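You operate a simulated robot arm through the tools that you are given. There is no shell and no other tool.

You run a simulated robot arm. Do the job below in one go: nothing can be reset, and whatever is moved stays where it is left.

TASK
Put things in order on the top of the teal-drawer bench. At the end: the black knurled screw stands where the gold blue-band brass ring stood; the blue rubber plug stands where the black knurled screw stood; the gold blue-band brass ring is on the white felt-faced plate; the purple shim stands where the blue rubber plug stood; whatever was shut is shut again. Leave all else as you found it, and nothing knocked over.

The check looks at the end state, three seconds after you hand in, the way a careful person would. Anything else that was tipped, shoved, dropped, spilled or broken makes it a failure.

THE ROBOT
A 6-joint arm with a two-finger parallel gripper, fixed in place. Base frame: the origin is at the foot of the arm, x ahead of it, y to its left, z up; the work surface is at about z = 780. Lengths are in mm, angles in rad, forces in N, time in s.
With the tool pointing down near the work surface it reaches from about 240 to 640 mm from the base axis. Its first joint turns from -1.152 to 1.152 rad. Payload 2.7 kg.
Tool frame: the origin (TCP) lies between the finger pads and is the grasp point; the fingertips stand 23 mm ahead of it; z points along the fingers, y is the line along which they close. The gripper opens to 94 mm. The fingers are 38 mm wide and 10 mm thick; the gripper's body (54 by 96 mm) begins 39 mm behind the TCP.
Orientation is told as [roll, pitch, yaw] about the base's x, y, z axes, in that order, counted from this pose: with the fingers straight down and closing along the base's y, the tool's x points along the base's -x, its y along +y and its z along -z.

THE INTERFACE
- The arm moves only by the tool play_rows. Its argument "rows" is a list of rows, each an object (a shift or turn left out is 0, a gripper value left out holds the last) with "claw": the opening, from 0 (shut) to 1 (fully open); "dp": the shift along the tool's x, y, z in units of 100 mm (1.0 is 100 mm), a list of three; "dr": the turn, a rotation vector about the tool's x, y, z in units of 180 degrees (1.0 is 180 degrees), a list of three. In form: [{"claw": claw, "dp": [tx, ty, tz], "dr": [ax, ay, az]}, ...]. A call has 1 to 20 rows; each row is the pose to reach, as a shift and turn from the pose commanded when the call began, along the tool's axes at that moment. A call with a number of a shift or a turn outside -1 to 1 is refused whole. Each row takes 0.2 s and may step no farther than 50 mm and 0.15 rad from the row before; otherwise, or with a gripper value out of range, the whole call is refused. Where a pose cannot be reached the arm comes as near as it can. A force on the tool above 40 N (or 10 N above the force at the start of the call, whichever is more), or a blocked arm, ends the call early, and 0.2 s more pass. The fingers move at their own pace (about 45 mm/s each) and stop on an object; they squeeze with about 32 N. The grip force told is the motor's: it shows also when the fingers shut on nothing. Time passes only in rows, and 0.2 s behind the last, so rows that repeat a pose let the fingers close. The reply holds the time, the measured pose of the TCP, the force on the tool along the base axes, the opening and the grip force, in the units named above and with some noise, with the torque about the TCP (base axes, N m) and any sound that the robot's microphone picked up.
- Cameras (640 x 400 px; columns grow to the right, rows downward): "scene" is fixed at [57.4, -430.3, 1404.9]; the picture's right is [0.87, -0.50, 0.00], its down [-0.29, -0.51, -0.81] and it looks along [0.40, 0.70, -0.59] (base axes); focal length 364 px, centre (320, 200). "wrist" rides on the gripper at [86, 16, -75] in the tool frame; the picture's right is [-0.18, 0.98, 0.00], its down [-0.58, -0.11, -0.81] and it looks along [-0.79, -0.15, 0.59] (tool axes); focal length 243 px, centre (320, 200).
- get_image(camera): a new picture of that camera. It takes no simulated time.
- point_at(camera, pixels): for up to 12 pixels [column, row] of the newest picture of that camera ("zoom" is the newest enlarged one), the place [x, y, z] in the base frame of the surface seen there, good to about 3 mm, but the place of the scene camera against the robot may be out by one fixed shift of up to 12 mm in any direction. It takes no simulated time.
- enlarge(camera, box): a new picture of the part [left, top, right, bottom] of that camera's present view, enlarged. It takes no simulated time.
- close_job(): hands the job in; it is judged then, once.

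Unless the task says otherwise, let go and move clear before handing in.

The tools are called after ">>>" as a command line: name --argument value ..., lists and objects as JSON in quotes. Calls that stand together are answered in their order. play_rows: Moves the arm, as the interface text tells. Its arguments: {"type":"object","properties":{"rows":{"type":"array","items":{"type":"object","properties":{"claw":{"type":"number"},"dp":{"type":"array","items":{"type":"number"}},"dr":{"type":"array","items":{"type":"number"}}}}}},"required":["rows"]} The other tools are called the same way: get_image (camera) takes a picture; point_at (camera, pixels) gives the place of the surface under pixels of a picture; enlarge (camera, box) takes an enlarged picture of a part of a camera's view; close_job () hands the job in.

At the start:

```text
t: 0.0
tcp_pos: [334.4, 108.2, 1147.1]
ee_rot: [-0.002, -0.001, 0.001]
force: [-0.8, -0.1, -0.4]
ft_torque: [0.01, 0.01, 0.01]
grip_width: 94.0
finger_force: 0.2
```

scene: 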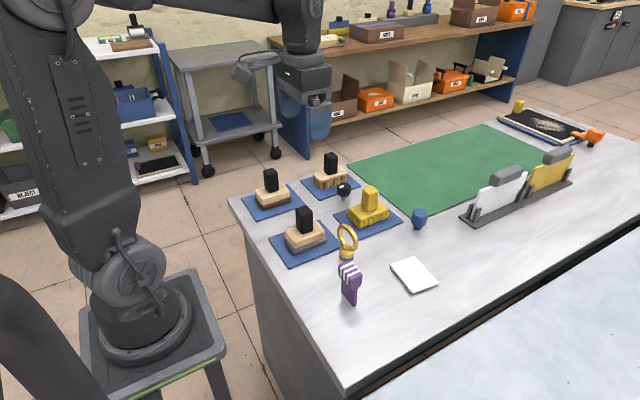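
wrist: 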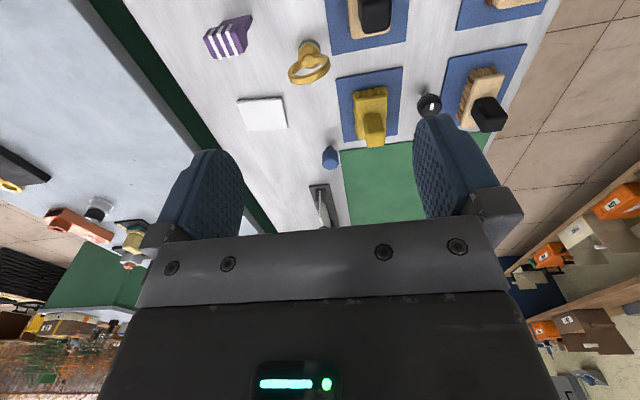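

The scene picture shows the ring near (347,243), purple shim near (349,285), blue plug near (420,218), black screw near (344,190), and the white plate near (413,274). I'll enlarge the view to see these closely.

>>> enlarge --camera "scene" --box '[230, 140, 450, 320]'

>>> enlarge --camera "wrist" --box '[180, 0, 540, 220]'

```text
2.22 times, centred on (340, 230) of scene
```

zoom: 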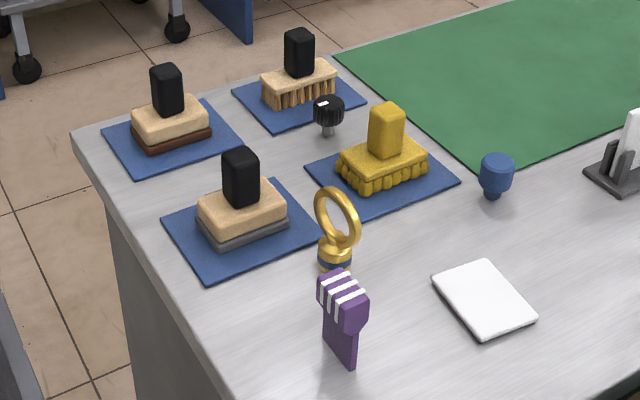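

```text
1.78 times, centred on (360, 110) of wrist
```

zoom: 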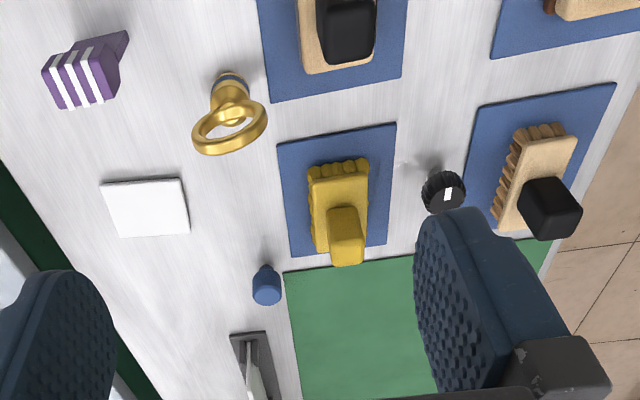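

The zoomed wrist picture clearly shows all four items. I'll read the places of their tops and feet from both cameras.

>>> get_image --camera "wrist"

>>> get_image --camera "scene"

>>> enlarge --camera "wrist" --box '[200, 0, 360, 100]'

```text
taken
```

wrist: 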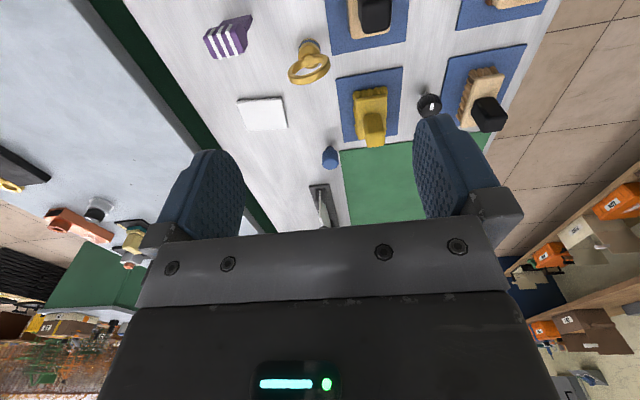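

```text
taken
```

scene: 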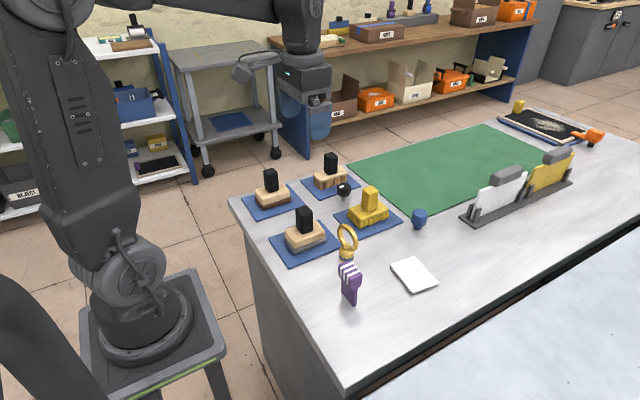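

```text
4.00 times, centred on (280, 50) of wrist
```

zoom: 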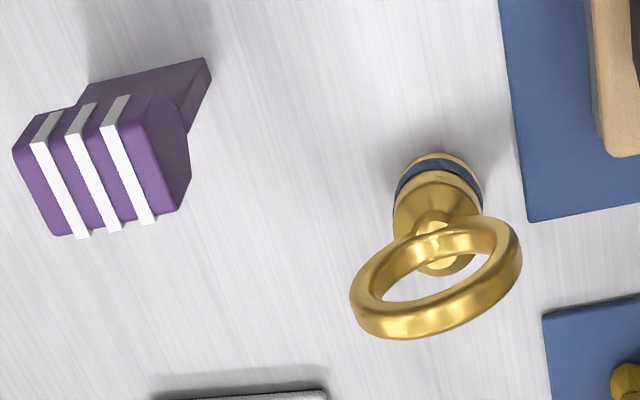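

The close wrist zoom shows the shim (head with three white stripes, narrower stem) and the ring with its foot near (438,190). I'll take points on these parts.

>>> point_at --camera "zoom" --pixels '[[85, 225], [165, 205], [30, 150], [130, 100], [190, 140], [208, 62], [440, 158], [440, 200], [360, 300], [510, 240], [400, 335], [440, 255]]'

>>> point_at --camera "wrist" --pixels '[[330, 163], [329, 150], [429, 105], [428, 92], [240, 102], [278, 99], [285, 128], [245, 130], [309, 60], [322, 192], [371, 135], [372, 100]]'

>>> point_at --camera "scene" --pixels '[[420, 213], [420, 228], [344, 187], [344, 200], [347, 228], [347, 257], [350, 268], [352, 303], [413, 274], [392, 268], [437, 284], [369, 190]]'

```text
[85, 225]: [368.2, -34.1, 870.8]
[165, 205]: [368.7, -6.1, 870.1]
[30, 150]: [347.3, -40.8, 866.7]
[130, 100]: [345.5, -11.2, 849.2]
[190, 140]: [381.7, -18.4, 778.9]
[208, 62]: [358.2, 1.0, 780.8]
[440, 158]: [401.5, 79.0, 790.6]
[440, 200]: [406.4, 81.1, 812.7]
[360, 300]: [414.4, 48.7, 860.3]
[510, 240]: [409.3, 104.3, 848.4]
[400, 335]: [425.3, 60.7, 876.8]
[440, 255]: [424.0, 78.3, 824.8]
```

```text
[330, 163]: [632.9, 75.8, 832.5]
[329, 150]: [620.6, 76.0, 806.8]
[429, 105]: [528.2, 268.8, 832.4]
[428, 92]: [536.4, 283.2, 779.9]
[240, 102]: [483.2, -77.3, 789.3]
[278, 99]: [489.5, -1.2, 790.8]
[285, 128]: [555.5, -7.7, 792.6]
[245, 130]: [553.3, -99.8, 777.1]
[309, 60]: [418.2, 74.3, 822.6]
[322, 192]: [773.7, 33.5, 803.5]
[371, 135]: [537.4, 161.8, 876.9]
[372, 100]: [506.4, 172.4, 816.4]
```

```text
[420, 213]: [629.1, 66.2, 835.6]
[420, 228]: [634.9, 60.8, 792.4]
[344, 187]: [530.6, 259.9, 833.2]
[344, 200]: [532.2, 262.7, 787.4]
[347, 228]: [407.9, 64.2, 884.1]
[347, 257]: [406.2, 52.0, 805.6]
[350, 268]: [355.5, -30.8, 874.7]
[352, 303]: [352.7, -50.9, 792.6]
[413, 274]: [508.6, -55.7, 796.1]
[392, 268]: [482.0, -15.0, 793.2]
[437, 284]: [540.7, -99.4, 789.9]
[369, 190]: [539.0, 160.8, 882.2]
```

The table is near z=780, the ring's top near z=880, and the plug sits near the reach limit at x≈633. I'll zoom both cameras onto each item for exact shapes and places.

>>> enlarge --camera "scene" --box '[310, 210, 400, 310]'

>>> enlarge --camera "scene" --box '[300, 150, 450, 240]'

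>>> enlarge --camera "wrist" --box '[380, 40, 540, 140]'

>>> enlarge --camera "wrist" --box '[280, 120, 380, 220]'

```text
4.00 times, centred on (355, 260) of scene
```

zoom: 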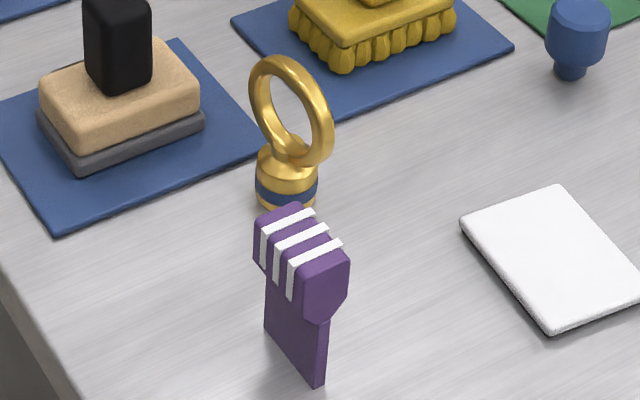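

```text
4.27 times, centred on (375, 195) of scene
```

zoom: 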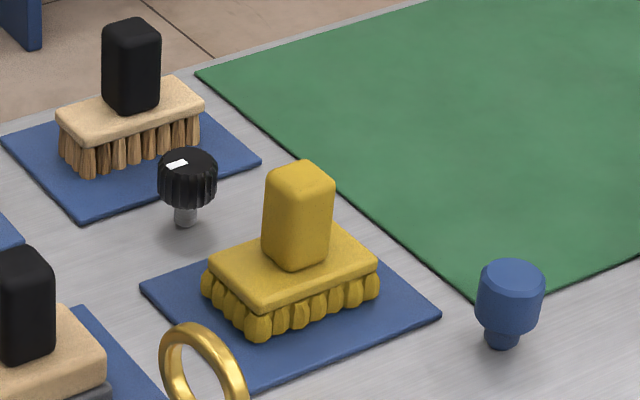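

```text
4.00 times, centred on (460, 90) of wrist
```

zoom: 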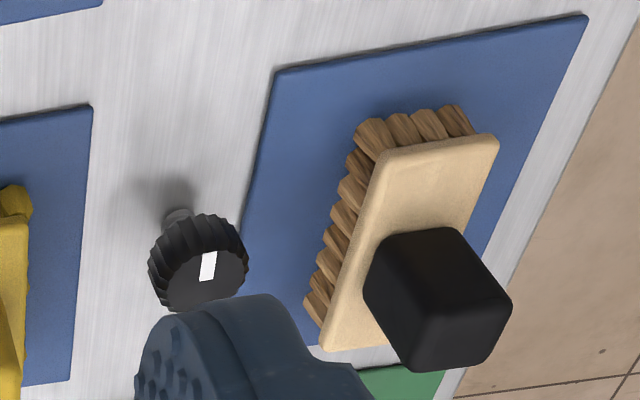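

```text
4.00 times, centred on (330, 170) of wrist
```

zoom: 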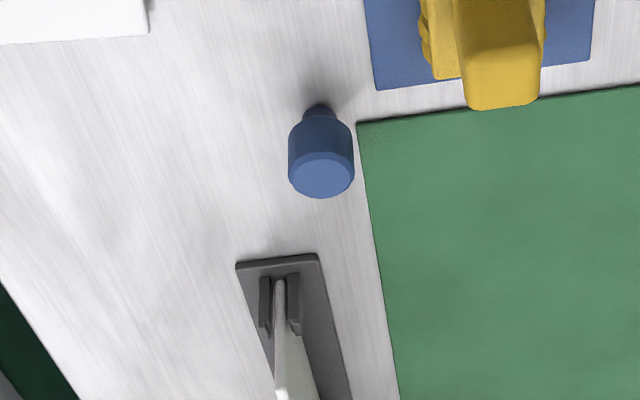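

The last zoom shows the plug's top disc centred near (321,177) and its foot near (320,108). I'll read off those points and then the screw's and brush's.

>>> point_at --camera "zoom" --pixels '[[321, 177], [321, 196], [292, 177], [351, 177], [321, 156], [321, 135], [300, 125], [340, 125], [320, 108], [360, 122], [278, 257], [240, 262]]'

>>> enlarge --camera "wrist" --box '[400, 70, 480, 120]'

```text
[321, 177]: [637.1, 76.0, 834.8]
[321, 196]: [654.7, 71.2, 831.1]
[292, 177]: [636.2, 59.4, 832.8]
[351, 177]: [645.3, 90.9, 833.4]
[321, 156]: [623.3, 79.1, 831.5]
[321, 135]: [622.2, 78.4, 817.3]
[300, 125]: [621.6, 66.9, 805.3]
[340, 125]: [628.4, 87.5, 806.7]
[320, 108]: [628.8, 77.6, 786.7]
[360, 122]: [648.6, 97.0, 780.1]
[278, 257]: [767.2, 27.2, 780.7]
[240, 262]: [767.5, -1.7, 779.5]
```

```text
8.00 times, centred on (440, 95) of wrist
```

zoom: 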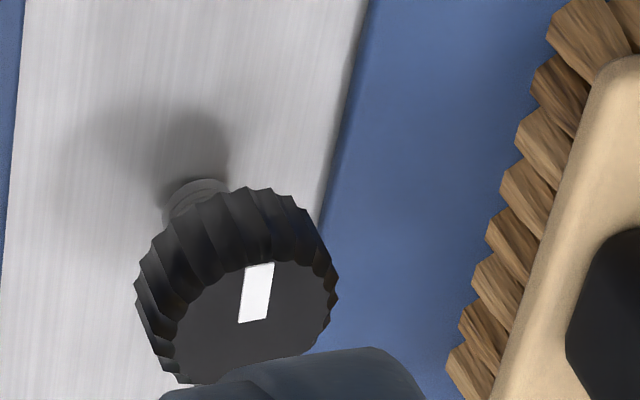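

The plug's axis is near (638,76) with a head about 32 mm wide. Now points on the screw in this zoom: top disc near (245,310), foot near (190,195).

>>> point_at --camera "zoom" --pixels '[[240, 310], [275, 268], [180, 335], [330, 300], [180, 380], [190, 192], [165, 210], [225, 200], [250, 225], [330, 200], [480, 320], [600, 100]]'

```text
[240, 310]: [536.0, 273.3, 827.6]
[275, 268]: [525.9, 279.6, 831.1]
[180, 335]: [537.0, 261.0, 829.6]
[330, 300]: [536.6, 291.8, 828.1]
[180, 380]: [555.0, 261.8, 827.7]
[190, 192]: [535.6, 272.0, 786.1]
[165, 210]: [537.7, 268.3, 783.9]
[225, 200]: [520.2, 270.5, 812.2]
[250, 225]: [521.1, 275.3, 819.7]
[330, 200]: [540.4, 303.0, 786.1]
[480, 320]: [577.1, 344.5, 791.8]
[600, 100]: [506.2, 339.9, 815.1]
```

The screw's axis is near (538,274) with its head at z≈810–830. I'll lower the arm and move back toward the ring and shim for a closer look.

>>> play_rows --rows '[{"claw": 1, "dp": [0.11, -0.17, 0.24], "dr": [0, 0, 0]}, {"claw": 1, "dp": [0.22, -0.34, 0.48], "dr": [0, 0, 0]}, {"claw": 1, "dp": [0.33, -0.51, 0.72], "dr": [0, 0, 0]}, {"claw": 1, "dp": [0.44, -0.68, 0.97], "dr": [0, 0, 0]}]'

>>> get_image --camera "wrist"

```text
t: 1.0
tcp_pos: [290.3, 40.5, 1049.5]
ee_rot: [0.001, -0.002, 0.003]
force: [0.4, -0.3, -1.0]
ft_torque: [0.01, -0.01, 0.03]
grip_width: 94.1
finger_force: 0.1
```

```text
taken
```

wrist: 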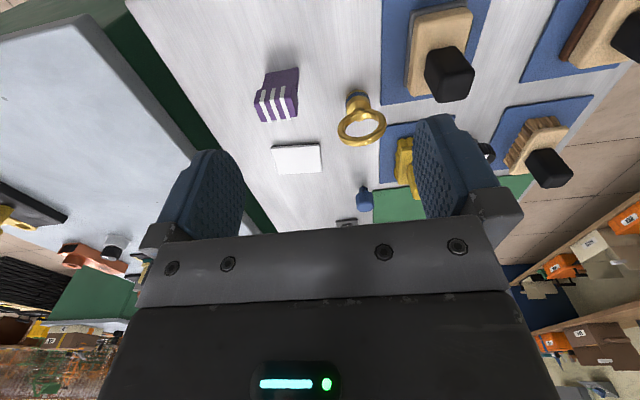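

The ring is now near (360,115) and the shim near (275,95) in the wrist view. I'll enlarge this part and measure.

>>> enlarge --camera "wrist" --box '[320, 80, 400, 155]'

```text
5.33 times, centred on (360, 118) of wrist
```

zoom: 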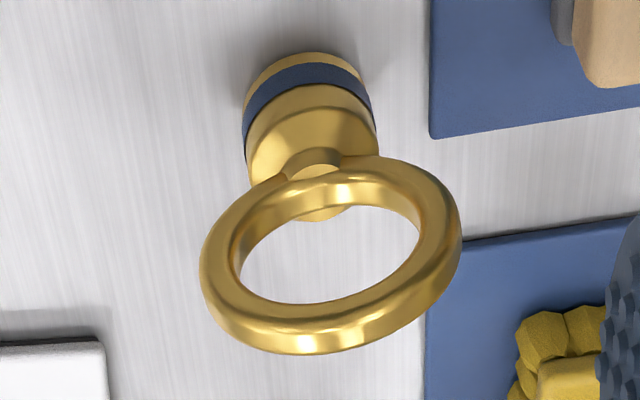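

>>> point_at --camera "zoom" --pixels '[[300, 60], [245, 110], [370, 90], [310, 100], [310, 140], [205, 260], [455, 220], [310, 345], [340, 190], [230, 320], [440, 290], [310, 215]]'

>>> enlarge --camera "wrist" --box '[240, 55, 320, 130]'

```text
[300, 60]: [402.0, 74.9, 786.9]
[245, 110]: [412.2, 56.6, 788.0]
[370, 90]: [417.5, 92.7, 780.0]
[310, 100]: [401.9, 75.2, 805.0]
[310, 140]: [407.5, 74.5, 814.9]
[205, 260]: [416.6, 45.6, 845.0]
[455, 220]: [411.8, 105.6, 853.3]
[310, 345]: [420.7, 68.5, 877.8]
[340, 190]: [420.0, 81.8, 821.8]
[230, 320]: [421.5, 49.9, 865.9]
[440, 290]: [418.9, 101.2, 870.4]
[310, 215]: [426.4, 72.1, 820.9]
```

```text
5.33 times, centred on (280, 92) of wrist
```

zoom: 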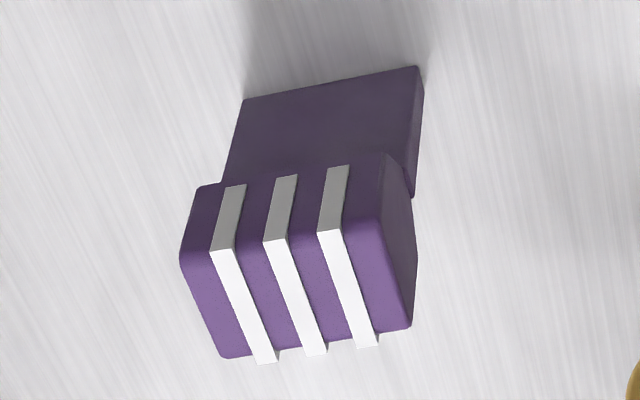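

The ring's foot is centred near (416,75), with the loop in a plane nearly along base y (ends near y=45 and y=106, top z≈880). Now I'll measure the shim in this zoom: head corners and stem edges.

>>> point_at --camera "zoom" --pixels '[[190, 255], [380, 222], [228, 352], [405, 325], [200, 190], [385, 158], [411, 240], [245, 105], [415, 70], [330, 100], [408, 190], [300, 280]]'

>>> enlarge --camera "wrist" --box '[260, 130, 340, 180]'

```text
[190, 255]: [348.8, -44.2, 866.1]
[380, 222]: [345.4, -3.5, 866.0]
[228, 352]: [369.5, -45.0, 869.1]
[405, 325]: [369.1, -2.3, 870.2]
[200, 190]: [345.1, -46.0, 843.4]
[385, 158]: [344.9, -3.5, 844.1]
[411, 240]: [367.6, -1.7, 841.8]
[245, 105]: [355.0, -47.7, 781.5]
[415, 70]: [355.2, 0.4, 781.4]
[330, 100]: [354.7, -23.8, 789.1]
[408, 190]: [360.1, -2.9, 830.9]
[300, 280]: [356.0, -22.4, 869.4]
```

```text
8.00 times, centred on (300, 155) of wrist
```

zoom: 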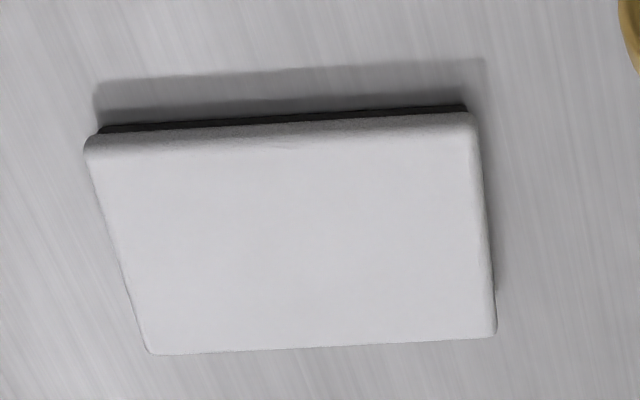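

The shim's head spans x≈345–370, y≈−45 to −2, z≈842–870. I'll measure the white plate's corners in this zoom, and then the brush handles.

>>> point_at --camera "zoom" --pixels '[[95, 150], [465, 122], [155, 345], [488, 328], [300, 240], [300, 130], [300, 115], [300, 85], [480, 300], [125, 250]]'

>>> point_at --camera "wrist" --pixels '[[435, 75], [465, 80], [440, 98], [468, 52], [435, 15], [414, 90], [535, 170], [570, 170], [550, 185], [560, 130], [405, 190], [412, 140]]'

>>> enlarge --camera "wrist" --box '[360, 90, 600, 230]'

```text
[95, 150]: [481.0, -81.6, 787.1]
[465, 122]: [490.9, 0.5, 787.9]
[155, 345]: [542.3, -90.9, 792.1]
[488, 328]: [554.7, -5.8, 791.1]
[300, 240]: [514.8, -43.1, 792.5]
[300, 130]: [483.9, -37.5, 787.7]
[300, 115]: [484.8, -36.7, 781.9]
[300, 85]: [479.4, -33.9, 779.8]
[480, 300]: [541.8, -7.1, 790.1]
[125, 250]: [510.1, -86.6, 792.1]
```

```text
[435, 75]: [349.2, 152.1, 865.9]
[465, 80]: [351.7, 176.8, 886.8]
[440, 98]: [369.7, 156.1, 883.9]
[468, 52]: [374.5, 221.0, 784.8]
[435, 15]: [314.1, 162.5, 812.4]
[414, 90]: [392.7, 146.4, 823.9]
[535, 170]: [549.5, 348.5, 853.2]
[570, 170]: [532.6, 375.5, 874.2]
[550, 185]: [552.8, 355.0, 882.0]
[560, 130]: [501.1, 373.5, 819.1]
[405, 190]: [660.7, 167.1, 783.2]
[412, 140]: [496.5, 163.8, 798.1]
```

```text
2.67 times, centred on (480, 160) of wrist
```

zoom: 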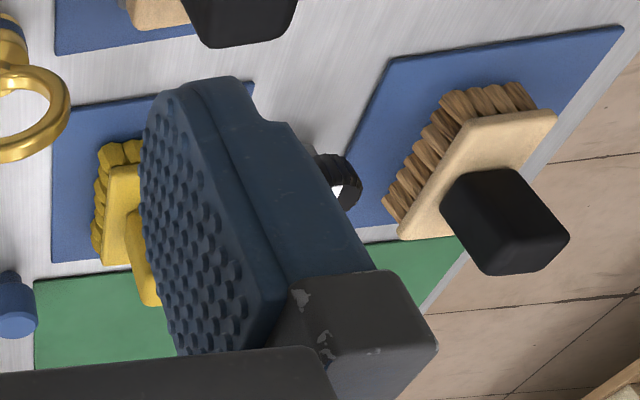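

The plate's top is centred near (517,−45) at z≈791, and the handles top out near z=885. I'll go above the ring and turn the gripper a quarter turn so the fingers close along x on the loop's flat sides.

>>> play_rows --rows '[{"claw": 1, "dp": [-0.09, 0.03, 0.0], "dr": [0, 0, -0.04545]}, {"claw": 1, "dp": [-0.18, 0.06, 0.0], "dr": [0, 0, -0.0909]}, {"claw": 1, "dp": [-0.27, 0.09, 0.0], "dr": [0, 0, -0.13635]}, {"claw": 1, "dp": [-0.36, 0.12, 0.0], "dr": [0, 0, -0.1818]}, {"claw": 1, "dp": [-0.45, 0.15, 0.0], "dr": [0, 0, -0.22725]}, {"claw": 1, "dp": [-0.54, 0.18, 0.05], "dr": [0, 0, -0.2727]}, {"claw": 1, "dp": [-0.63, 0.21, 0.1], "dr": [0, 0, -0.31815]}, {"claw": 1, "dp": [-0.72, 0.24, 0.15], "dr": [0, 0, -0.3636]}, {"claw": 1, "dp": [-0.81, 0.27, 0.2], "dr": [0, 0, -0.40905]}, {"claw": 1, "dp": [-0.9, 0.3, 0.25], "dr": [0, 0, -0.4545]}, {"claw": 1, "dp": [-1.0, 0.345, 0.3], "dr": [0, 0, -0.5]}]'

>>> get_image --camera "wrist"

>>> get_image --camera "scene"

```text
t: 3.4
tcp_pos: [391.2, 76.0, 1019.9]
ee_rot: [-0.002, 0.0, 1.575]
force: [0.4, -1.1, 0.4]
ft_torque: [-0.02, 0.02, 0.02]
grip_width: 94.2
finger_force: 0.0
```

```text
taken
```

wrist: 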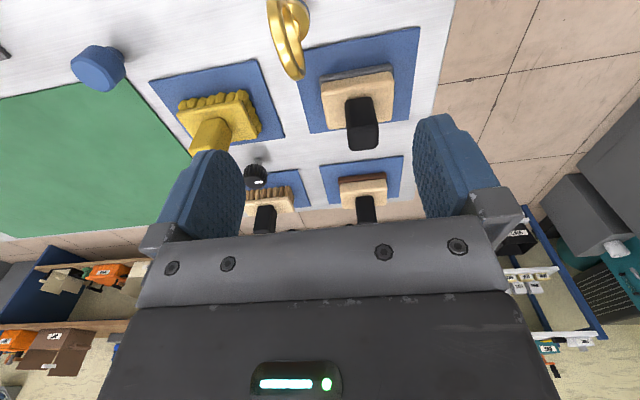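

```text
taken
```

scene: 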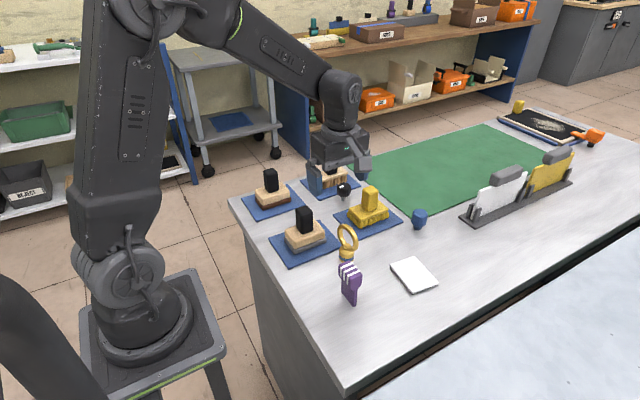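

The turn worked (yaw 1.575) and the ring is seen nearly edge-on at wrist (290,40). I'll zoom there for its thickness and centre.

>>> enlarge --camera "wrist" --box '[230, 0, 350, 85]'

```text
4.71 times, centred on (290, 42) of wrist
```

zoom: 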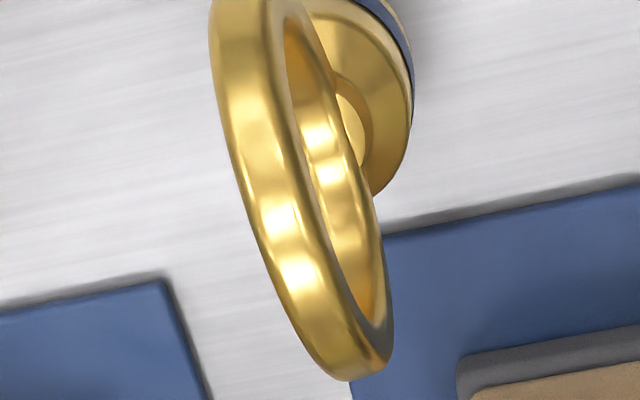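

>>> point_at --camera "zoom" --pixels '[[240, 100], [215, 60], [275, 210], [250, 210], [310, 210], [305, 290], [280, 280], [335, 280], [340, 360], [385, 340], [230, 20], [405, 130]]'

```text
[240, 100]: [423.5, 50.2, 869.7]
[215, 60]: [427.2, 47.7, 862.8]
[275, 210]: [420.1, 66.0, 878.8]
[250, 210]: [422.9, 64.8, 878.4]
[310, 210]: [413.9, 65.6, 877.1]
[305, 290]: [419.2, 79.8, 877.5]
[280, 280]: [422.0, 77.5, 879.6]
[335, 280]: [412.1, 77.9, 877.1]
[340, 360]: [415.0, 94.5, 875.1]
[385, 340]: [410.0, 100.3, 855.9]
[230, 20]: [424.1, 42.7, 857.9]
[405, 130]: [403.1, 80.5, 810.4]
```

The loop's tube spans x≈413–423 near y=75, turned about 0.1 rad. I'll move above it, match the angle and half-close the fingers.

>>> play_rows --rows '[{"claw": 0.5, "dp": [0.0, -0.1, 0.3], "dr": [0, 0, -0.015]}, {"claw": 0.5, "dp": [0.0, -0.2, 0.6], "dr": [0, 0, -0.03]}, {"claw": 0.5, "dp": [0.0, -0.27, 0.9], "dr": [0, 0, -0.03]}, {"claw": 0.5, "dp": [0.0, -0.27, 0.9], "dr": [0, 0, -0.03]}]'

>>> get_image --camera "wrist"

>>> enlarge --camera "scene" --box '[280, 150, 420, 310]'

```text
t: 4.4
tcp_pos: [419.1, 73.4, 928.1]
ee_rot: [-0.002, 0.001, 1.667]
force: [-0.2, 0.5, 0.5]
ft_torque: [0.01, 0.04, -0.01]
grip_width: 47.0
finger_force: 0.1
```

```text
taken
```

wrist: 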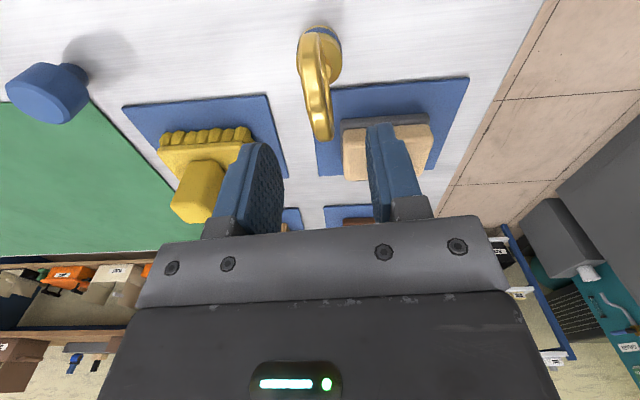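

```text
2.50 times, centred on (350, 230) of scene
```

zoom: 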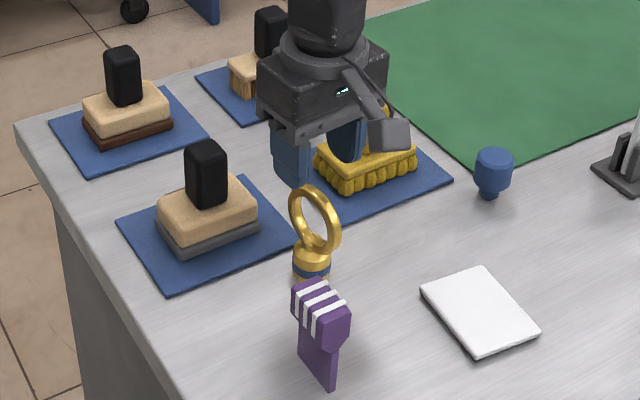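

The ring sits between the finger lines at wrist (318,90), with inner finger faces near columns 280 and 370. I'll zoom in to check its centring before going down.

>>> enlarge --camera "wrist" --box '[250, 10, 400, 160]'

```text
2.67 times, centred on (325, 85) of wrist
```

zoom: 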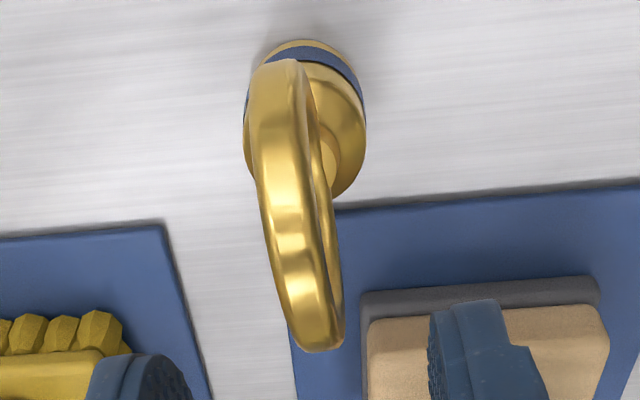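

>>> point_at --camera "zoom" --pixels '[[280, 130], [265, 130], [300, 130], [270, 200], [310, 200], [295, 240], [275, 240], [312, 240], [310, 300], [330, 300], [250, 120], [362, 110]]'

```text
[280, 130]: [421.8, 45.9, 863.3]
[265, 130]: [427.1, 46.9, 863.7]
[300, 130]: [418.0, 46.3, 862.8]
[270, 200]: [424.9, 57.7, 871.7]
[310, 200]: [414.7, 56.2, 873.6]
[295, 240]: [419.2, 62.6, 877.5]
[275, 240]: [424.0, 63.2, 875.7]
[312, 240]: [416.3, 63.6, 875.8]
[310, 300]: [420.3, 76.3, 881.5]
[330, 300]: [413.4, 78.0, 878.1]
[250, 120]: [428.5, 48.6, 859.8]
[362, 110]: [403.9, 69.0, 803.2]
```

The tube centre is at x≈418 by y≈76, matching the TCP to about 1 mm. I'll go straight down to z≈857.

>>> play_rows --rows '[{"claw": 0.5, "dp": [-0.02, 0.01, 0.2], "dr": [0, 0, 0]}, {"claw": 0.5, "dp": [-0.02, 0.01, 0.4], "dr": [0, 0, 0]}, {"claw": 0.5, "dp": [-0.02, 0.01, 0.55], "dr": [0, 0, 0]}, {"claw": 0.5, "dp": [-0.02, 0.01, 0.65], "dr": [0, 0, 0]}, {"claw": 0.5, "dp": [-0.02, 0.01, 0.71], "dr": [0, 0, 0]}, {"claw": 0.5, "dp": [-0.02, 0.01, 0.71], "dr": [0, 0, 0]}]'

>>> get_image --camera "wrist"

>>> enlarge --camera "scene" --box '[280, 170, 420, 310]'

```text
t: 5.8
tcp_pos: [417.1, 78.2, 858.3]
ee_rot: [-0.001, 0.0, 1.666]
force: [-0.1, -0.4, 0.6]
ft_torque: [0.0, 0.02, 0.02]
grip_width: 47.1
finger_force: 0.1
```

```text
taken
```

wrist: 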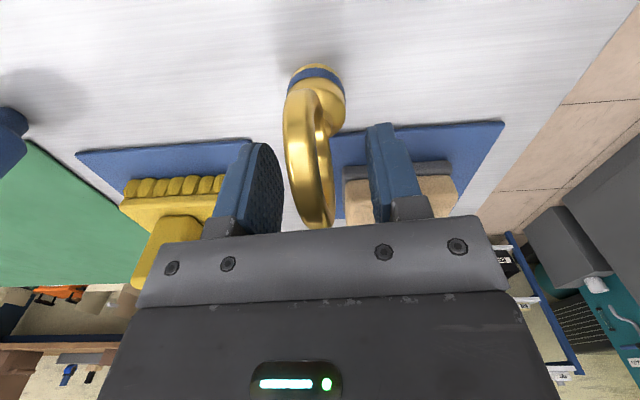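

```text
2.86 times, centred on (350, 240) of scene
```

zoom: 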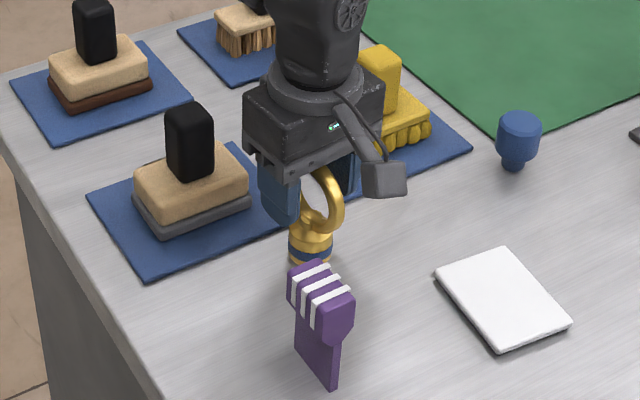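

The loop stands between the fingers. Before gripping I'll zoom on its foot near wrist (316,90) to fix the place exactly.

>>> enlarge --camera "wrist" --box '[265, 50, 365, 130]'

```text
5.00 times, centred on (315, 90) of wrist
```

zoom: 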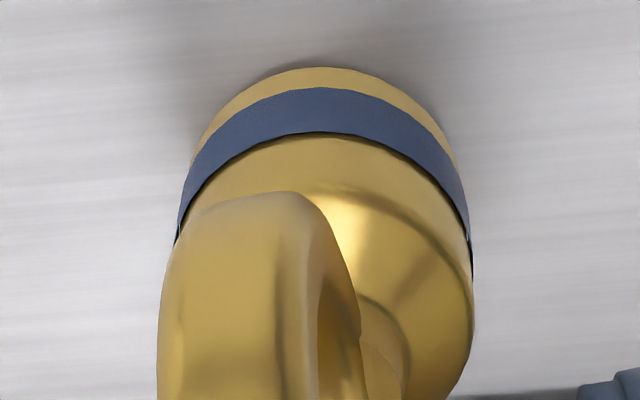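

>>> point_at --camera "zoom" --pixels '[[320, 70], [320, 105], [186, 190], [464, 190], [320, 125], [195, 150], [452, 155], [182, 215], [468, 225], [320, 55]]'

```text
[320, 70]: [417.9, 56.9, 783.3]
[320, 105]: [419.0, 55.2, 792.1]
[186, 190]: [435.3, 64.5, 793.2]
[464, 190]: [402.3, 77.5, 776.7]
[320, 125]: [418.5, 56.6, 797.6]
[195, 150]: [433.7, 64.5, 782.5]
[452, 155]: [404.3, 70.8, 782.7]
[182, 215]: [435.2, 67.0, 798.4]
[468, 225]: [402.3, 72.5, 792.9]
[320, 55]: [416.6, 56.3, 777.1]
```

The ring's foot is centred near (418.5,74.5), about 34 mm across. I'll close on the loop now.

>>> play_rows --rows '[{"claw": 0.3}, {"claw": 0.15}, {"claw": 0}, {"claw": 0}, {"claw": 0}]'

>>> get_image --camera "wrist"

```text
t: 7.0
tcp_pos: [417.1, 77.8, 858.7]
ee_rot: [-0.002, 0.0, 1.666]
force: [-0.1, -0.1, 1.6]
ft_torque: [0.05, 0.06, -0.02]
grip_width: 11.8
finger_force: 32.2
```

```text
taken
```

wrist: 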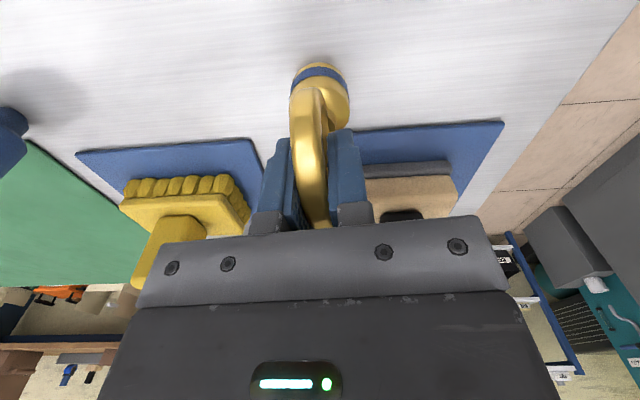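

The grip holds (opening 11.8, 32 N). I'll lift 60 mm and carry the ring toward the white plate.

>>> play_rows --rows '[{"claw": 0, "dp": [0, 0, -0.1]}, {"claw": 0, "dp": [0, 0, -0.3]}, {"claw": 0, "dp": [0, 0, -0.6]}, {"claw": 0, "dp": [0.25, -0.17, -0.6]}, {"claw": 0, "dp": [0.55, -0.38, -0.6]}, {"claw": 0, "dp": [0.85, -0.59, -0.6]}, {"claw": 0, "dp": [1.0, -0.69, -0.6]}, {"claw": 0, "dp": [1.0, -0.69, -0.6]}]'

>>> get_image --camera "wrist"

>>> get_image --camera "scene"

```text
t: 8.8
tcp_pos: [494.7, -17.2, 918.9]
ee_rot: [-0.001, 0.0, 1.665]
force: [0.1, -0.2, -1.0]
ft_torque: [0.03, 0.01, -0.02]
grip_width: 11.9
finger_force: 32.0
```

```text
taken
```

wrist: 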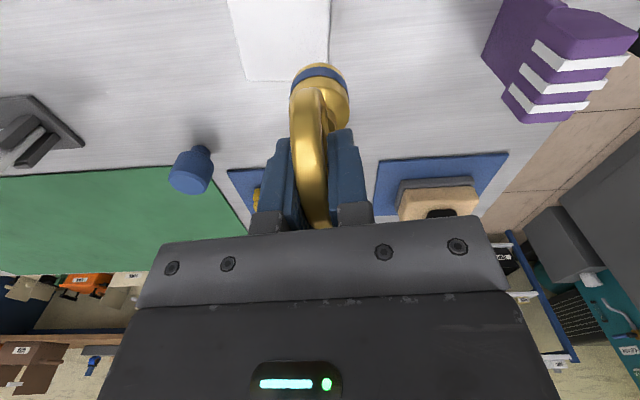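

```text
taken
```

scene: 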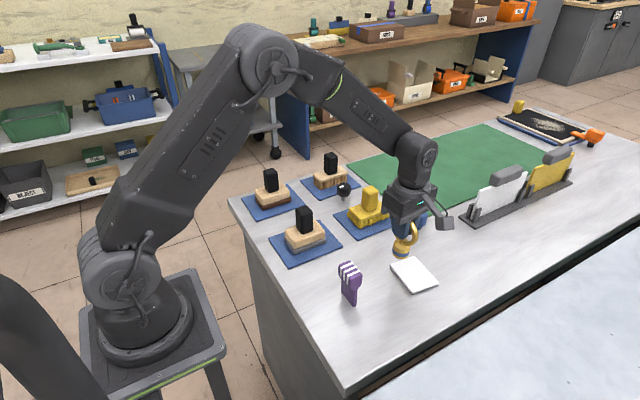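

The ring hangs steady, and the plate lies ahead at wrist (285,40). I'll move over its centre and lower to just above it.

>>> play_rows --rows '[{"claw": 0, "dp": [0.14, -0.1, 0]}, {"claw": 0, "dp": [0.268, -0.198, 0]}, {"claw": 0, "dp": [0.268, -0.198, 0.15]}, {"claw": 0, "dp": [0.268, -0.198, 0.3]}, {"claw": 0, "dp": [0.268, -0.198, 0.38]}, {"claw": 0, "dp": [0.268, -0.198, 0.38]}]'

>>> get_image --camera "wrist"

>>> enlarge --camera "scene" --box '[340, 200, 480, 320]'

```text
t: 10.2
tcp_pos: [516.4, -40.6, 880.3]
ee_rot: [-0.002, 0.001, 1.666]
force: [0.4, 0.6, -1.2]
ft_torque: [0.02, -0.01, 0.01]
grip_width: 11.6
finger_force: 32.8
```

```text
taken
```

wrist: 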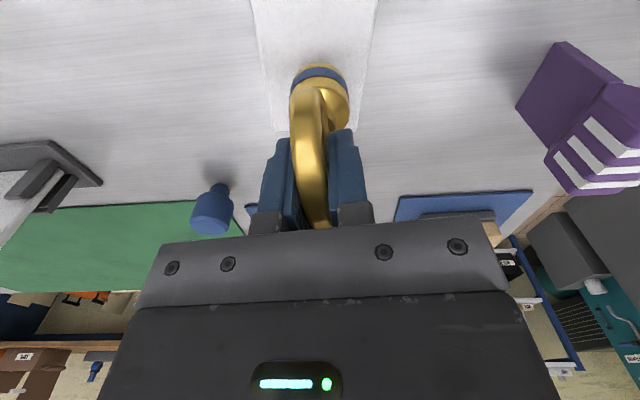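

```text
3.33 times, centred on (410, 260) of scene
```

zoom: 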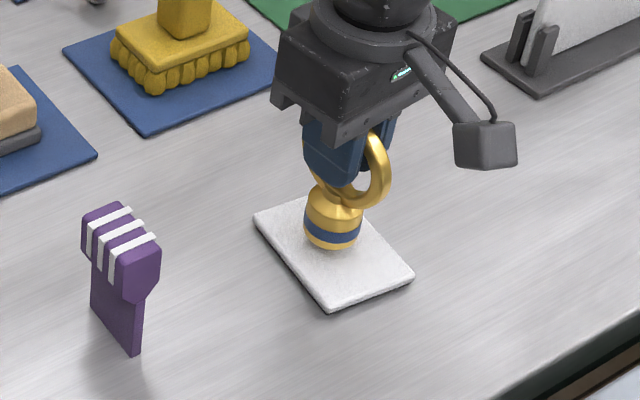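

The ring is over the middle of the plate (zoom (333,245)), about 10 mm up. I'll lower in small steps, watching the force.

>>> play_rows --rows '[{"claw": 0, "dp": [0, 0, 0.03]}, {"claw": 0, "dp": [0, 0, 0.06]}, {"claw": 0, "dp": [0, 0, 0.08]}, {"claw": 0, "dp": [0, 0, 0.09]}, {"claw": 0, "dp": [0, 0, 0.09]}]'

>>> enlarge --camera "scene" --box '[360, 210, 450, 300]'

```text
t: 11.4
tcp_pos: [517.0, -40.5, 871.7]
ee_rot: [-0.002, 0.0, 1.664]
force: [0.3, -0.3, -0.6]
ft_torque: [0.01, -0.02, 0.01]
grip_width: 11.8
finger_force: 31.6
```

```text
4.44 times, centred on (405, 255) of scene
```

zoom: 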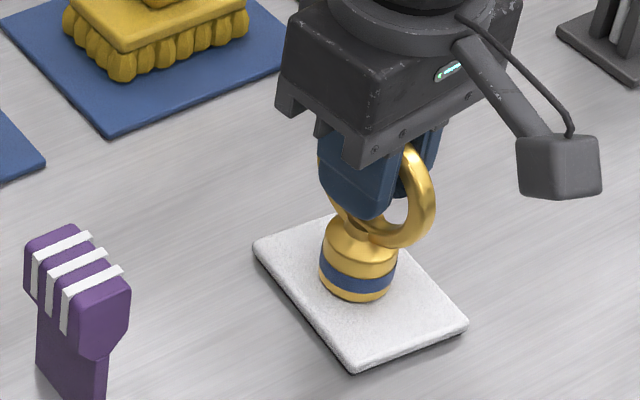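

There is no contact force yet at z=871.7. I'll go down by single millimetres.

>>> play_rows --rows '[{"claw": 0, "dp": [0, 0, 0.01]}, {"claw": 0, "dp": [0, 0, 0.01]}]'

>>> play_rows --rows '[{"claw": 0, "dp": [0, 0, 0.01]}, {"claw": 0, "dp": [0, 0, 0.01]}]'

```text
t: 12.0
tcp_pos: [516.6, -41.2, 870.5]
ee_rot: [-0.002, 0.0, 1.666]
force: [0.2, 0.3, 1.5]
ft_torque: [0.0, 0.03, -0.01]
grip_width: 11.6
finger_force: 32.0
```

```text
t: 12.6
tcp_pos: [516.2, -42.1, 869.3]
ee_rot: [-0.003, 0.001, 1.667]
force: [-4.2, 0.5, 14.3]
ft_torque: [0.05, 0.41, -0.01]
grip_width: 11.9
finger_force: 32.5
```

Contact was made at z≈869.5 (force 14 N). I'll ease up half a millimetre and open the fingers.

>>> play_rows --rows '[{"claw": 0, "dp": [0, 0, -0.006]}, {"claw": 0.15, "dp": [0, 0, -0.006]}, {"claw": 0.25, "dp": [0, 0, -0.006]}, {"claw": 0.4, "dp": [0, 0, -0.006]}, {"claw": 0.4, "dp": [0, 0, -0.006]}]'

>>> get_image --camera "wrist"

>>> enlarge --camera "scene" --box '[360, 210, 450, 300]'

```text
t: 13.8
tcp_pos: [516.3, -41.3, 869.0]
ee_rot: [0.0, 0.0, 1.665]
force: [-0.7, 0.0, -0.2]
ft_torque: [-0.01, 0.0, 0.03]
grip_width: 37.8
finger_force: 0.1
```

```text
taken
```

wrist: 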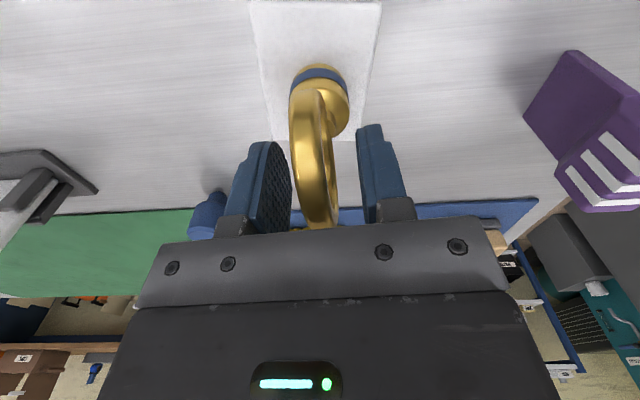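

```text
4.44 times, centred on (405, 255) of scene
```

zoom: 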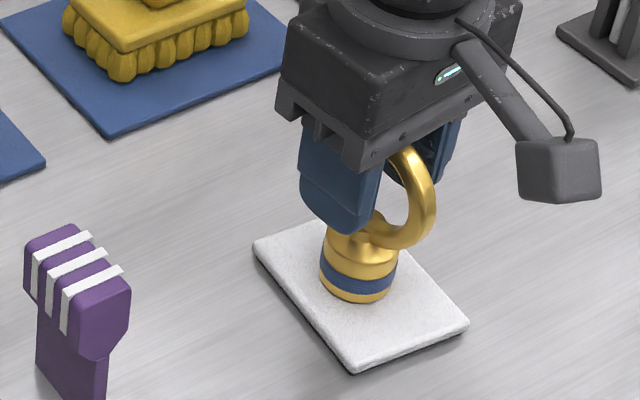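

The ring stands upright on the plate and is free of the fingers. I'll rise straight up and turn the gripper back while heading toward the screw.

>>> play_rows --rows '[{"claw": 0.4, "dp": [0, 0, -0.2]}, {"claw": 0.4, "dp": [0, 0, -0.6]}, {"claw": 0.4, "dp": [0, 0, -1.0]}, {"claw": 0.5, "dp": [-0.08, 0, -1.0], "dr": [0, 0, 0.0442]}, {"claw": 0.6, "dp": [-0.16, 0, -1.0], "dr": [0, 0, 0.0884]}, {"claw": 0.7, "dp": [-0.24, 0, -1.0], "dr": [0, 0, 0.1326]}, {"claw": 0.7, "dp": [-0.32, 0, -1.0], "dr": [0, 0, 0.1768]}, {"claw": 0.7, "dp": [-0.4, 0, -1.0], "dr": [0, 0, 0.221]}, {"claw": 0.7, "dp": [-0.48, 0, -1.0], "dr": [0, 0, 0.2652]}, {"claw": 0.7, "dp": [-0.56, 0, -1.0], "dr": [0, 0, 0.3094]}, {"claw": 0.7, "dp": [-0.64, 0, -1.0], "dr": [0, 0, 0.3536]}, {"claw": 0.7, "dp": [-0.72, 0, -1.0], "dr": [0, 0, 0.3978]}, {"claw": 0.7, "dp": [-0.8, 0, -1.0], "dr": [0, 0, 0.442]}, {"claw": 0.7, "dp": [-0.88, 0, -1.0], "dr": [0, 0, 0.4862]}, {"claw": 0.7, "dp": [-0.96, 0, -1.0], "dr": [0, 0, 0.5304]}, {"claw": 0.7, "dp": [-0.96, 0, -1.0], "dr": [0, 0, 0.5304]}]'

>>> get_image --camera "wrist"

>>> get_image --camera "scene"

```text
t: 17.2
tcp_pos: [507.8, 54.9, 970.9]
ee_rot: [0.0, 0.0, -0.001]
force: [0.1, -1.7, 0.0]
ft_torque: [0.01, 0.01, -0.01]
grip_width: 66.1
finger_force: 0.0
```

```text
taken
```

wrist: 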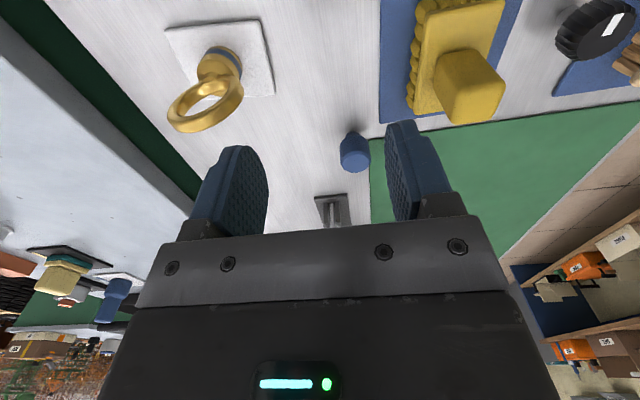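

```text
taken
```

scene: 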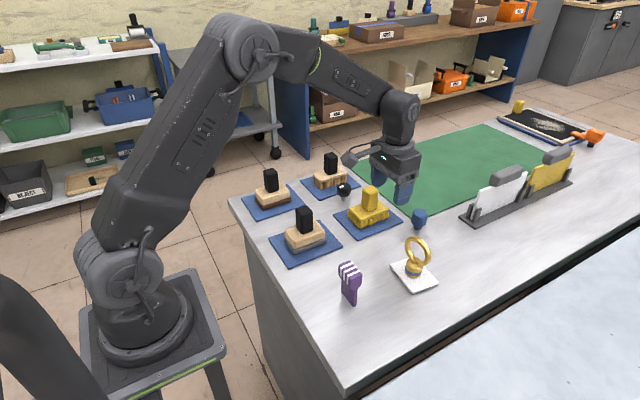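

The ring stands on the plate (wrist (205,95)), and the plug is near (354,152). While here I'll measure the plug again from this nearer view.

>>> enlarge --camera "wrist" --box '[310, 110, 400, 190]'

```text
5.00 times, centred on (355, 150) of wrist
```

zoom: 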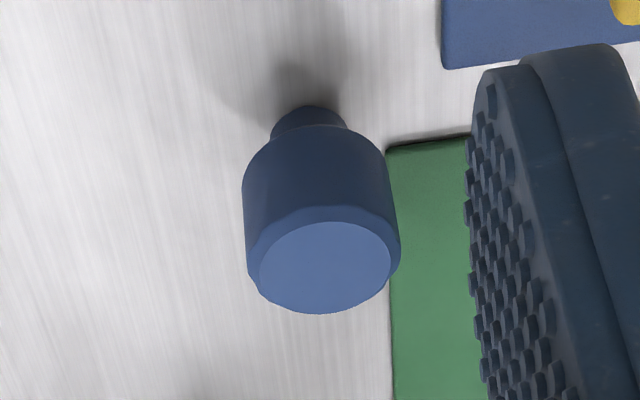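

>>> point_at --camera "zoom" --pixels '[[325, 268], [325, 225], [325, 310], [262, 268], [388, 268], [248, 190], [390, 180], [318, 160], [310, 108], [272, 128], [345, 120], [250, 270]]'

```text
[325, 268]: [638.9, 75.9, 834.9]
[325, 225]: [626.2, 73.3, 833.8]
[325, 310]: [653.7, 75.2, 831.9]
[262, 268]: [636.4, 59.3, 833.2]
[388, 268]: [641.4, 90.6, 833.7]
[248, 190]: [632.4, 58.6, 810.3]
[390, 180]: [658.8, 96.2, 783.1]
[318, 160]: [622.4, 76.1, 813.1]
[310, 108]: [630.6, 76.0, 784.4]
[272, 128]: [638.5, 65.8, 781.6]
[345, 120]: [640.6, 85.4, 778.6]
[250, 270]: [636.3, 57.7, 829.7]
```

The plug's axis is at about (639.5,75.3), top z≈834. Next I'll move over toward the screw at a safe height.

>>> play_rows --rows '[{"claw": 0.7, "dp": [0.2, 0.33, 0]}, {"claw": 0.7, "dp": [0.4, 0.66, 0]}, {"claw": 0.7, "dp": [0.6, 1.0, 0]}]'

>>> play_rows --rows '[{"claw": 0.7, "dp": [0.0, 0.35, 0]}, {"claw": 0.7, "dp": [0.0, 0.7, 0]}, {"claw": 0.7, "dp": [0.0, 1.0, 0]}, {"claw": 0.7, "dp": [0.0, 1.0, 0]}]'

>>> get_image --camera "wrist"

```text
t: 18.0
tcp_pos: [448.0, 155.7, 969.9]
ee_rot: [0.0, -0.001, -0.004]
force: [-0.3, -0.1, 0.4]
ft_torque: [-0.04, 0.01, 0.03]
grip_width: 65.7
finger_force: 0.1
```

```text
t: 19.0
tcp_pos: [449.7, 254.2, 968.2]
ee_rot: [0.001, -0.001, 0.001]
force: [0.2, 0.0, 0.3]
ft_torque: [-0.02, -0.02, -0.01]
grip_width: 65.5
finger_force: 0.1
```

```text
taken
```

wrist: 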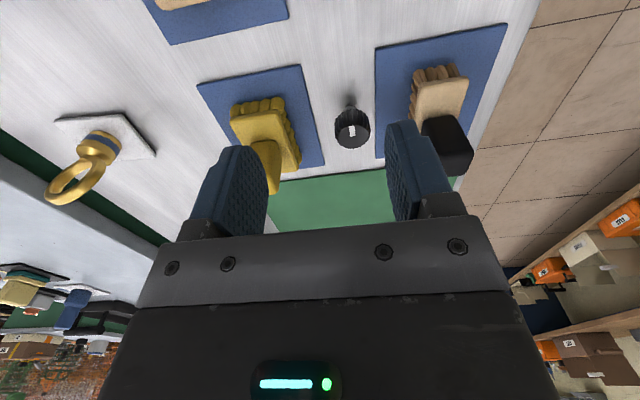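

The screw is now clear at wrist (351,125). I'll zoom and measure its head and foot, and the two brushes beside it.

>>> enlarge --camera "wrist" --box '[310, 85, 400, 155]'

```text
5.71 times, centred on (355, 120) of wrist
```

zoom: 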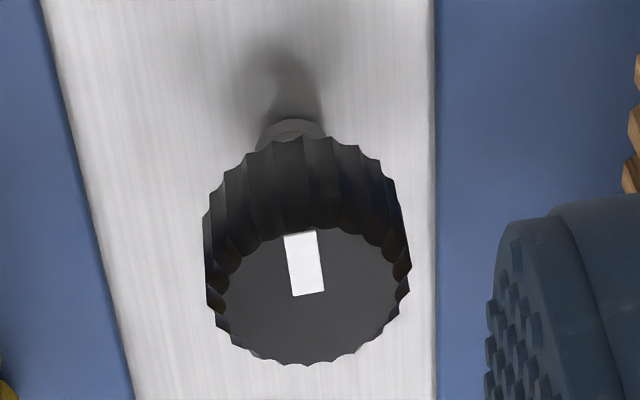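

>>> point_at --camera "zoom" --pixels '[[308, 290], [300, 235], [310, 358], [220, 290], [402, 280], [300, 190], [300, 145], [292, 124], [262, 135], [325, 130], [60, 200], [436, 200]]'

>>> point_at --camera "wrist" --pixels '[[290, 140], [298, 160], [280, 110], [275, 160], [430, 135], [455, 130], [425, 75], [412, 90], [418, 110], [405, 115]]'

```text
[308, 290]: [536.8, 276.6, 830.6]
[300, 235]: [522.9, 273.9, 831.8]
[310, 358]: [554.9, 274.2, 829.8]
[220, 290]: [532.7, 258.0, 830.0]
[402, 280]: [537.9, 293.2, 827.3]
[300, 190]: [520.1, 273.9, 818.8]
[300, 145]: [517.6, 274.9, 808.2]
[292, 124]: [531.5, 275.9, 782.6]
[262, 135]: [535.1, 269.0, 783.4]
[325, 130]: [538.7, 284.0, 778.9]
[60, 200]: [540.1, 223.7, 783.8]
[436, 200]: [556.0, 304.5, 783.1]
```

```text
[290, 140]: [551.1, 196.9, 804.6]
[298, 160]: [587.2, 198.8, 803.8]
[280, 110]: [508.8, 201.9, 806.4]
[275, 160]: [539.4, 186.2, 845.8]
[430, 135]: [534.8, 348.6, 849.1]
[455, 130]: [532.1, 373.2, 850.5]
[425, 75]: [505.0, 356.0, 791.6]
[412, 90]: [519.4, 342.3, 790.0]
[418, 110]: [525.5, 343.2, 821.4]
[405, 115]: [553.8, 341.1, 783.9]
```

The screw's axis is at about (538,275.5), its head z≈806–830; brushes are clear at y≤200 and y≥341. I'll move over it and down to z≈900.

>>> play_rows --rows '[{"claw": 0.7, "dp": [-0.3, 0.07, 0]}, {"claw": 0.7, "dp": [-0.6, 0.14, 0.0]}, {"claw": 0.7, "dp": [-0.883, 0.213, 0.1]}, {"claw": 0.7, "dp": [-0.883, 0.213, 0.4]}, {"claw": 0.7, "dp": [-0.883, 0.213, 0.68]}, {"claw": 0.7, "dp": [-0.883, 0.213, 0.68]}]'

>>> get_image --camera "wrist"

>>> enlarge --camera "scene" --box '[280, 130, 420, 250]'

```text
t: 20.4
tcp_pos: [537.3, 276.4, 900.9]
ee_rot: [0.0, -0.002, 0.0]
force: [-0.2, -0.4, 0.7]
ft_torque: [-0.02, 0.0, -0.01]
grip_width: 65.8
finger_force: 0.1
```

```text
taken
```

wrist: 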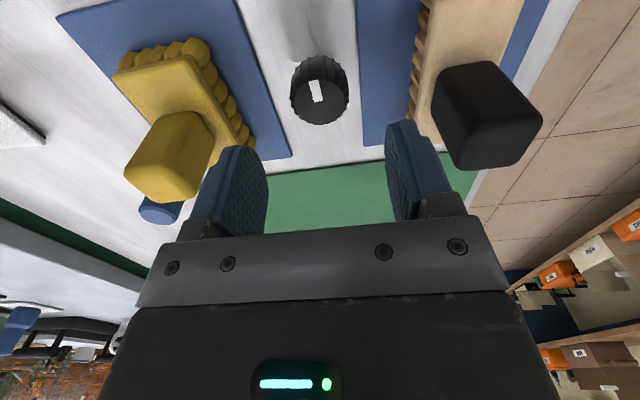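

```text
3.33 times, centred on (350, 190) of scene
```

zoom: 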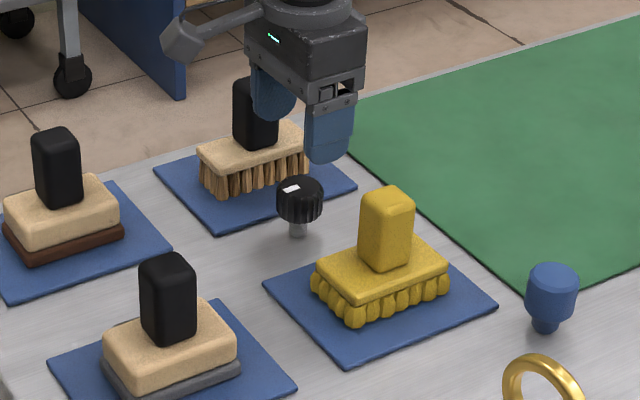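

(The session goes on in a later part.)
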